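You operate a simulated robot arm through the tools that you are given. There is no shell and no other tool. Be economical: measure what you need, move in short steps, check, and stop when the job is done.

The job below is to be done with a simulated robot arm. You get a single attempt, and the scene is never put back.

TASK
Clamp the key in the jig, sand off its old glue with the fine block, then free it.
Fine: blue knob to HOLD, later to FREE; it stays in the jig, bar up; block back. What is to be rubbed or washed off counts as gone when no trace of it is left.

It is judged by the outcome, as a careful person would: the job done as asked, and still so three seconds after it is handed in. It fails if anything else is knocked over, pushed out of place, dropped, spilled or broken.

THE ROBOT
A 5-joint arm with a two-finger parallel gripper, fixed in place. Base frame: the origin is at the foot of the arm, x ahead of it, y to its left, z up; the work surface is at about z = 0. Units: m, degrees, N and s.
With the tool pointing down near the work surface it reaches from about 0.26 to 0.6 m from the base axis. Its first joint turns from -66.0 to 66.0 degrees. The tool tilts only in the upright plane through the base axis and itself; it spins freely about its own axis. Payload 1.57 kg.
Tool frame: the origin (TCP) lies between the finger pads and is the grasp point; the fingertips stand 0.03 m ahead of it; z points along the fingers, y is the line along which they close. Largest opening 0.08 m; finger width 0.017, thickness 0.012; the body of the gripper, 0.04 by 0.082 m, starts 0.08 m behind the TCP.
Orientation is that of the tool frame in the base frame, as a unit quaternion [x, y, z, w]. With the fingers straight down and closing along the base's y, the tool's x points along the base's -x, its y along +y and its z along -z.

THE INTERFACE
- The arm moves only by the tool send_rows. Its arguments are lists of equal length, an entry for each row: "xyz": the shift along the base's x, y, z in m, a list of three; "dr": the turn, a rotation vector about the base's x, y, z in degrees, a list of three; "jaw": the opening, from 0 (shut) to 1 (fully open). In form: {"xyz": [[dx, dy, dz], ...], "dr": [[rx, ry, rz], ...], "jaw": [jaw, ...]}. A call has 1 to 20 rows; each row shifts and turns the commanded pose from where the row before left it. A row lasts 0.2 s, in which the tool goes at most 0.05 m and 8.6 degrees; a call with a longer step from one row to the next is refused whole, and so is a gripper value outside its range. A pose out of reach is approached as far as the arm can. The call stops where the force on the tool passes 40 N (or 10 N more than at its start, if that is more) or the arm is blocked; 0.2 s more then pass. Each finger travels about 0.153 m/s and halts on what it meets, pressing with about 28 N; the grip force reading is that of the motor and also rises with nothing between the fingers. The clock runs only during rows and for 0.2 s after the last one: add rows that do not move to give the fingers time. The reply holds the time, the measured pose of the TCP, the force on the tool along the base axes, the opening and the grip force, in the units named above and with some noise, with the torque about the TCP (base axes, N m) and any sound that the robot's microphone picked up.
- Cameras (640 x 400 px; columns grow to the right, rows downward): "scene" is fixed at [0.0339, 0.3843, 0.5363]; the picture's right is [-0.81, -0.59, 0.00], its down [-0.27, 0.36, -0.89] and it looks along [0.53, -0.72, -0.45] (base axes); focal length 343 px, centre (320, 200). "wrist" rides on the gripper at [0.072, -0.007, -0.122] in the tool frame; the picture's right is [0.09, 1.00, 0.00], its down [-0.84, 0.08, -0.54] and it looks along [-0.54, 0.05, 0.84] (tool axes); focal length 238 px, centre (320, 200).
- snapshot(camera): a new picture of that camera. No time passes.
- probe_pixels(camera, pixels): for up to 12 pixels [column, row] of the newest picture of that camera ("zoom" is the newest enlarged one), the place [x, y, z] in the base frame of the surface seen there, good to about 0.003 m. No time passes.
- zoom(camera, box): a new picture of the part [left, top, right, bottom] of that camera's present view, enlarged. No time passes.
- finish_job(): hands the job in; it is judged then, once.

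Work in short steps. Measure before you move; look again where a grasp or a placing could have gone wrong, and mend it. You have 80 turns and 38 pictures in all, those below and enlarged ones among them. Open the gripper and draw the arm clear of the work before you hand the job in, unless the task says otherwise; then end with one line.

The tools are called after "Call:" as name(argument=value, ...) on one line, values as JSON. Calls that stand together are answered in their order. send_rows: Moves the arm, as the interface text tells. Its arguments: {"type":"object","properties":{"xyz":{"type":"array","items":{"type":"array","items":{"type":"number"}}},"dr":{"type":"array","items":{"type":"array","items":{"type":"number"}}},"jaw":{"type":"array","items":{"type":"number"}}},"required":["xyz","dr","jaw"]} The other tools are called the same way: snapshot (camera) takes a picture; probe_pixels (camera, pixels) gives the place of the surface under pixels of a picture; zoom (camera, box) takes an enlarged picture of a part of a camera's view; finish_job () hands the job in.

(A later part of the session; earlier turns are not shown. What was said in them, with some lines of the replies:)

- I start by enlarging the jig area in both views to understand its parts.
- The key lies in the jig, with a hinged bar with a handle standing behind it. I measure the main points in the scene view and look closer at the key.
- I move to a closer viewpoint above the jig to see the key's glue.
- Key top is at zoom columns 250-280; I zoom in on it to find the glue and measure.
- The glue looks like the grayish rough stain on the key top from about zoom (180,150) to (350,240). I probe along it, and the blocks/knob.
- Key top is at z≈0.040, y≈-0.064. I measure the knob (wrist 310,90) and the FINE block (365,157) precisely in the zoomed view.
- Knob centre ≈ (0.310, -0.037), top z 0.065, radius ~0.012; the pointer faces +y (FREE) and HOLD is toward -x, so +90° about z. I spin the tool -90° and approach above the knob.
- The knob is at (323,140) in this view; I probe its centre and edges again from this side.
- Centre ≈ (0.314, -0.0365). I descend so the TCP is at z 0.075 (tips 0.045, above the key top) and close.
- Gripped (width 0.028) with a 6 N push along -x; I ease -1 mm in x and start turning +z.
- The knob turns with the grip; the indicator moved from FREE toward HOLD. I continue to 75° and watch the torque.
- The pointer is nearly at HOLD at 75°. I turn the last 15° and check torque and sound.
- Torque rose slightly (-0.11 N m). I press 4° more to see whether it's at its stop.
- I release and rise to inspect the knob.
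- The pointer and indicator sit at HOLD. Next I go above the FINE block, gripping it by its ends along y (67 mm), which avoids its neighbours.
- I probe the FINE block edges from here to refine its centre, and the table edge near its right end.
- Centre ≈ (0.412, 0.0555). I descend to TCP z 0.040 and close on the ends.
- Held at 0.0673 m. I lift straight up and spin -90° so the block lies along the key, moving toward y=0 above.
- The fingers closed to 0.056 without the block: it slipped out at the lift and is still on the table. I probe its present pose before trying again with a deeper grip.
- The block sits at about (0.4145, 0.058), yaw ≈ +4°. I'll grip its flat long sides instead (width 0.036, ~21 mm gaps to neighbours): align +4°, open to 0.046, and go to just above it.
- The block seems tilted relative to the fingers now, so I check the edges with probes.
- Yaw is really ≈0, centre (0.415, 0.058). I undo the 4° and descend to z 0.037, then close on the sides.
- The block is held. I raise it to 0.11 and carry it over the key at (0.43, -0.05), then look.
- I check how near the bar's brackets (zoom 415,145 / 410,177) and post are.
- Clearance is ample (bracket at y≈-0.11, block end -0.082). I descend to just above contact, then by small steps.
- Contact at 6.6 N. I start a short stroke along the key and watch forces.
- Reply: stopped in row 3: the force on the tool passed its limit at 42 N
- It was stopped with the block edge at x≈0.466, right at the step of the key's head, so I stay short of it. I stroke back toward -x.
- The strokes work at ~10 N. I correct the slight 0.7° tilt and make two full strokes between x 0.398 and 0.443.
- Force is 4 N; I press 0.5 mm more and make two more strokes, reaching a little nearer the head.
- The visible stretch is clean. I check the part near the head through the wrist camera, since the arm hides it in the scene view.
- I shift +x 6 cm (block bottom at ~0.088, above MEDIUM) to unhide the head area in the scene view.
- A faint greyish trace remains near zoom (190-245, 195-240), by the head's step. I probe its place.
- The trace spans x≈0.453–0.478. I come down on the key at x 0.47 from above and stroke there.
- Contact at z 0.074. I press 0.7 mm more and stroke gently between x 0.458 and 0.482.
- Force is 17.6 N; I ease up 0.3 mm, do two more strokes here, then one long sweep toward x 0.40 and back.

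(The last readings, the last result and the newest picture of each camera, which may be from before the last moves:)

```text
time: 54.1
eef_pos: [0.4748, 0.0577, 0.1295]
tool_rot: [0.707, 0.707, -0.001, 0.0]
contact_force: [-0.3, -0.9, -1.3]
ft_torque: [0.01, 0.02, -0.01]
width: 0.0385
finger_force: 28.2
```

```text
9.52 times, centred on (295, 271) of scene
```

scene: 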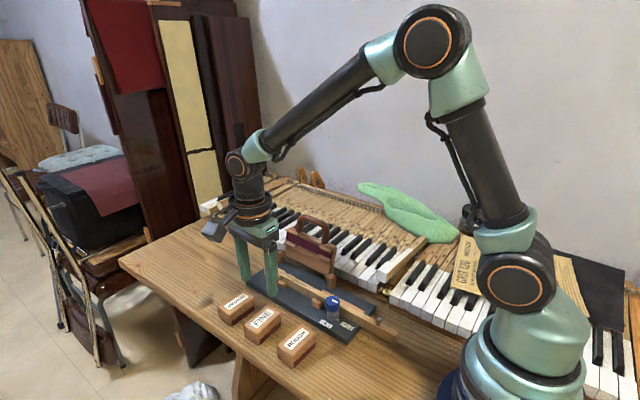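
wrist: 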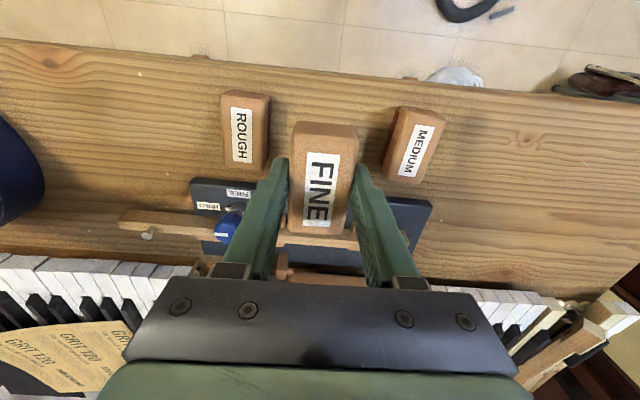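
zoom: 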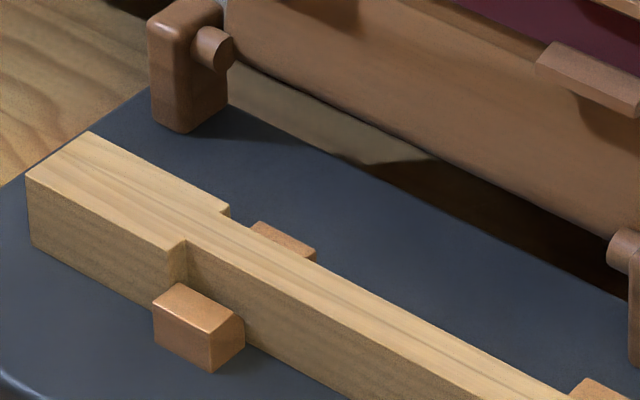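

The key is clean now. I bring the block back over its place (TCP 0.4125, 0.0555) and lower to just above the table.

Call:
send_rows(xyz=[[-0.02, -0.002, 0], [-0.022, 0, 0], [-0.02, 0, 0], [0, 0, 0], [0, 0, -0.03], [0, 0, -0.03], [0, 0, -0.02], [0, 0, -0.01], [0, 0, -0.002], [0, 0, 0]], dr=[[0, 0, 0], [0, 0, 0], [0, 0, 0], [0, 0, 0], [0, 0, 0], [0, 0, 0], [0, 0, 0], [0, 0, 0], [0, 0, 0], [0, 0, 0]], jaw=[0.2, 0.2, 0.2, 0.2, 0.2, 0.2, 0.2, 0.2, 0.2, 0.2])

```text
time: 56.3
eef_pos: [0.4129, 0.0553, 0.0368]
tool_rot: [0.708, 0.707, -0.001, -0.001]
contact_force: [-0.2, -0.2, -0.4]
ft_torque: [0.02, 0.01, -0.01]
width: 0.0388
finger_force: 27.7
```

Call:
send_rows(xyz=[[0, 0, -0.001], [0, 0, -0.001], [0, 0, -0.0007], [0, 0, 0]], dr=[[0, 0, 0], [0, 0, 0], [0, 0, 0], [0, 0, 0]], jaw=[0.2, 0.2, 0.2, 0.2])

```text
time: 57.3
eef_pos: [0.4129, 0.0553, 0.0337]
tool_rot: [0.707, 0.707, -0.001, -0.001]
contact_force: [0.9, -0.1, 2.2]
ft_torque: [0.11, -0.06, 0.0]
width: 0.0386
finger_force: 27.8
```

The block touches the table (2 N). I open to 0.046 and rise straight up.

Call:
send_rows(xyz=[[0, 0, 0], [0, 0, 0], [0, 0, 0], [0, 0, 0.015], [0, 0, 0.02], [0, 0, 0.03], [0, 0, 0.04], [0, 0, 0]], dr=[[0, 0, 0], [0, 0, 0], [0, 0, 0], [0, 0, 0], [0, 0, 0], [0, 0, 0], [0, 0, 0], [0, 0, 0]], jaw=[0.5, 0.575, 0.575, 0.575, 0.575, 0.575, 0.575, 0.575])

Call:
snapshot(camera="wrist")

```text
time: 59.1
eef_pos: [0.4134, 0.0548, 0.14]
tool_rot: [0.707, 0.707, -0.001, -0.001]
contact_force: [-0.8, -0.3, 0.6]
ft_torque: [0.03, 0.03, -0.02]
width: 0.046
finger_force: 0.0
```

```text
8 pictures are left
```

wrist: 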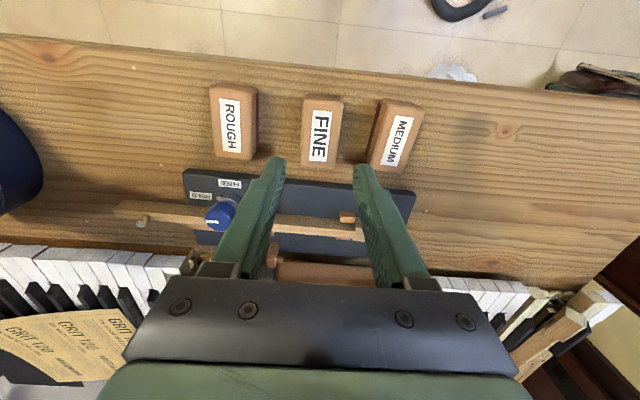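

The block is back in its row. Now I go above the knob with the tool spun +90° (closing along y).

Call:
send_rows(xyz=[[0, 0, 0.03], [-0.01, 0, 0.03], [-0.01, -0.01, 0], [-0.01, -0.01, 0], [-0.01, -0.01, 0], [-0.01, -0.01, 0], [-0.01, -0.01, 0], [-0.01, -0.01, 0], [-0.01, -0.01, 0], [-0.01, -0.01, 0], [-0.0105, -0.0125, 0], [0, 0, -0.04], [0, 0, -0.03], [0, 0, 0]], dr=[[0, 0, 8.2], [0, 0, 8.2], [0, 0, 8.2], [0, 0, 8.2], [0, 0, 8.2], [0, 0, 8.2], [0, 0, 8.2], [0, 0, 8.2], [0, 0, 8.2], [0, 0, 8.2], [0, 0, 8], [0, 0, 0], [0, 0, 0], [0, 0, 0]], jaw=[0.6, 0.6, 0.6, 0.6, 0.6, 0.6, 0.6, 0.6, 0.6, 0.6, 0.6, 0.6, 0.6, 0.6])

Call:
zoom(camera="wrist", box=[220, 20, 440, 200])

```text
time: 62.1
eef_pos: [0.3122, -0.0352, 0.1267]
tool_rot: [0.0, 1.0, 0.0, -0.001]
contact_force: [0.0, 0.2, 0.2]
ft_torque: [0.02, 0.0, -0.02]
width: 0.0483
finger_force: 0.0
```

```text
2.22 times, centred on (330, 110) of wrist
```

zoom: 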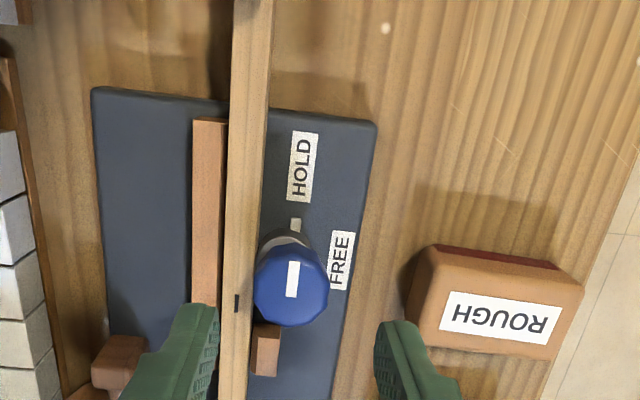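

Still at HOLD. I nudge y by -2 mm, descend to z 0.075 and close.

Call:
send_rows(xyz=[[0, -0.002, -0.02], [0, 0, -0.02], [0, 0, -0.011], [0, 0, 0], [0, 0, 0], [0, 0, 0], [0, 0, 0]], dr=[[0, 0, 0], [0, 0, 0], [0, 0, 0], [0, 0, 0], [0, 0, 0], [0, 0, 0], [0, 0, 0]], jaw=[0.6, 0.6, 0.6, 0.6, 0.4, 0.25, 0.2])

```text
time: 63.7
eef_pos: [0.3119, -0.0374, 0.0772]
tool_rot: [0.0, 1.0, -0.001, -0.001]
contact_force: [2.0, 7.3, 0.2]
ft_torque: [0.11, -0.07, -0.01]
width: 0.028
finger_force: 28.4
```

Gripped; +7 N along y, so I ease +1 mm and turn -82° first.

Call:
send_rows(xyz=[[0, 0.0012, 0], [0, 0, 0], [0, 0, 0], [0, 0, 0], [0, 0, 0], [0, 0, 0], [0, 0, 0], [0, 0, 0], [0, 0, 0], [0, 0, 0], [0, 0, 0], [0, 0, 0]], dr=[[0, 0, 0], [0, 0, -7.5], [0, 0, -7.5], [0, 0, -7.5], [0, 0, -7.5], [0, 0, -7.5], [0, 0, -7.5], [0, 0, -7.5], [0, 0, -7.5], [0, 0, -7.5], [0, 0, -7.5], [0, 0, -7.5]], jaw=[0.2, 0.2, 0.2, 0.2, 0.2, 0.2, 0.2, 0.2, 0.2, 0.2, 0.2, 0.2])

Call:
send_rows(xyz=[[0, 0, 0], [0, 0, 0], [0, 0, 0]], dr=[[0, 0, -5], [0, 0, -4.5], [0, 0, 0]], jaw=[0.2, 0.2, 0.2])

```text
time: 66.3
eef_pos: [0.3119, -0.0387, 0.0771]
tool_rot: [0.661, 0.75, 0.0, 0.001]
contact_force: [4.6, -1.8, 0.4]
ft_torque: [0.03, -0.16, 0.02]
width: 0.0281
finger_force: 28.0
```

```text
time: 67.1
eef_pos: [0.312, -0.0374, 0.0766]
tool_rot: [0.72, 0.694, -0.001, -0.001]
contact_force: [1.4, 2.4, 0.1]
ft_torque: [0.05, 0.01, 0.2]
width: 0.0282
finger_force: 27.5
```

Turned ~92° with 0.2 N m resistance at the end, as at a stop. I release, rise clear and look.

Call:
send_rows(xyz=[[0, 0, 0], [0, 0, 0], [0, 0, 0], [0, 0, 0.03], [0, 0, 0.04], [0, 0, 0.045], [0, 0.03, 0.03], [0, 0.03, 0.03], [0, 0, 0]], dr=[[0, 0, 0], [0, 0, 0], [0, 0, 0], [0, 0, 0], [0, 0, 0], [0, 0, 0], [0, 0, 0], [0, 0, 0], [0, 0, 0]], jaw=[0.4, 0.6, 0.6, 0.6, 0.6, 0.6, 0.6, 0.6, 0.6])

Call:
zoom(camera="scene", box=[305, 280, 405, 345])

Call:
snapshot(camera="scene")

```text
time: 69.1
eef_pos: [0.3109, 0.0245, 0.2554]
tool_rot: [0.72, 0.694, 0.0, 0.0]
contact_force: [0.2, 0.5, -0.1]
ft_torque: [0.01, 0.01, 0.02]
width: 0.048
finger_force: 0.1
```

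```text
6.15 times, centred on (355, 312) of scene
```

zoom: 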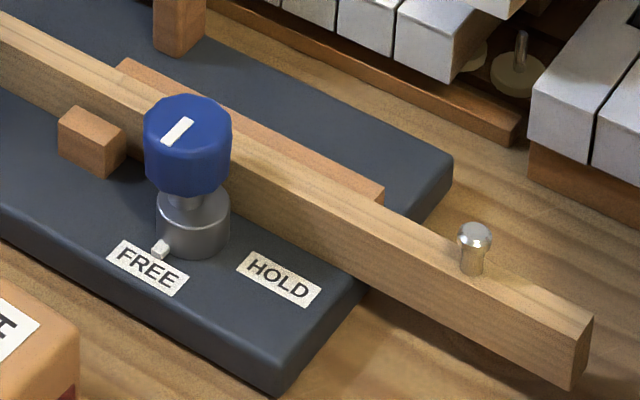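

```text
5 pictures are left
```

scene: 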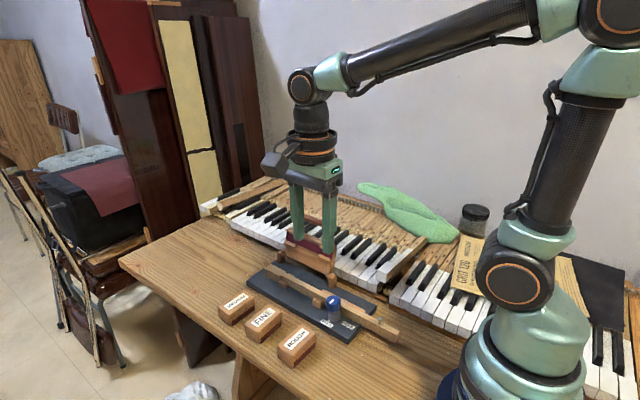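

The knob is at FREE, the bar is up and all blocks are in place. I take a last close look at the whole key top for traces.

Call:
zoom(camera="scene", box=[265, 250, 345, 305])

Call:
zoom(camera="scene", box=[210, 205, 410, 370])

```text
7.27 times, centred on (305, 278) of scene
```

zoom: 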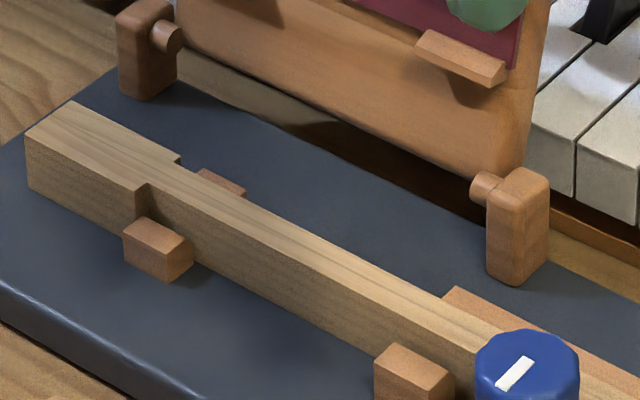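

```text
2.42 times, centred on (310, 288) of scene
```

zoom: 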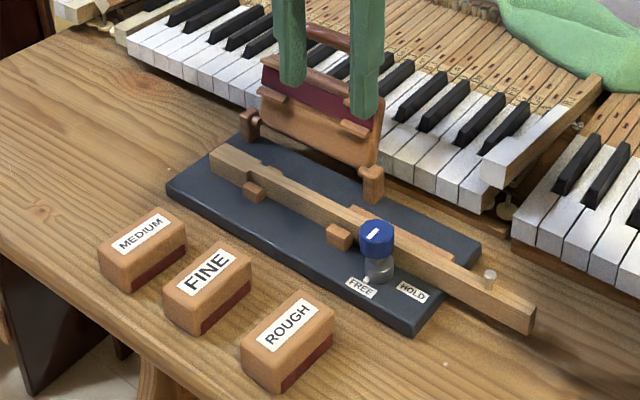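

The key is clean, freed and still in the jig; the gripper is open and clear. I hand the job in.

Call:
finish_job()

```text
The job is handed in.
```

The key was clamped, sanded clean with the FINE block and set free (knob at FREE). It is still in the jig with the bar up. The block is back in its row after slipping once on the first lift, and the jig may have shifted by about 1 mm when I turned the knob.
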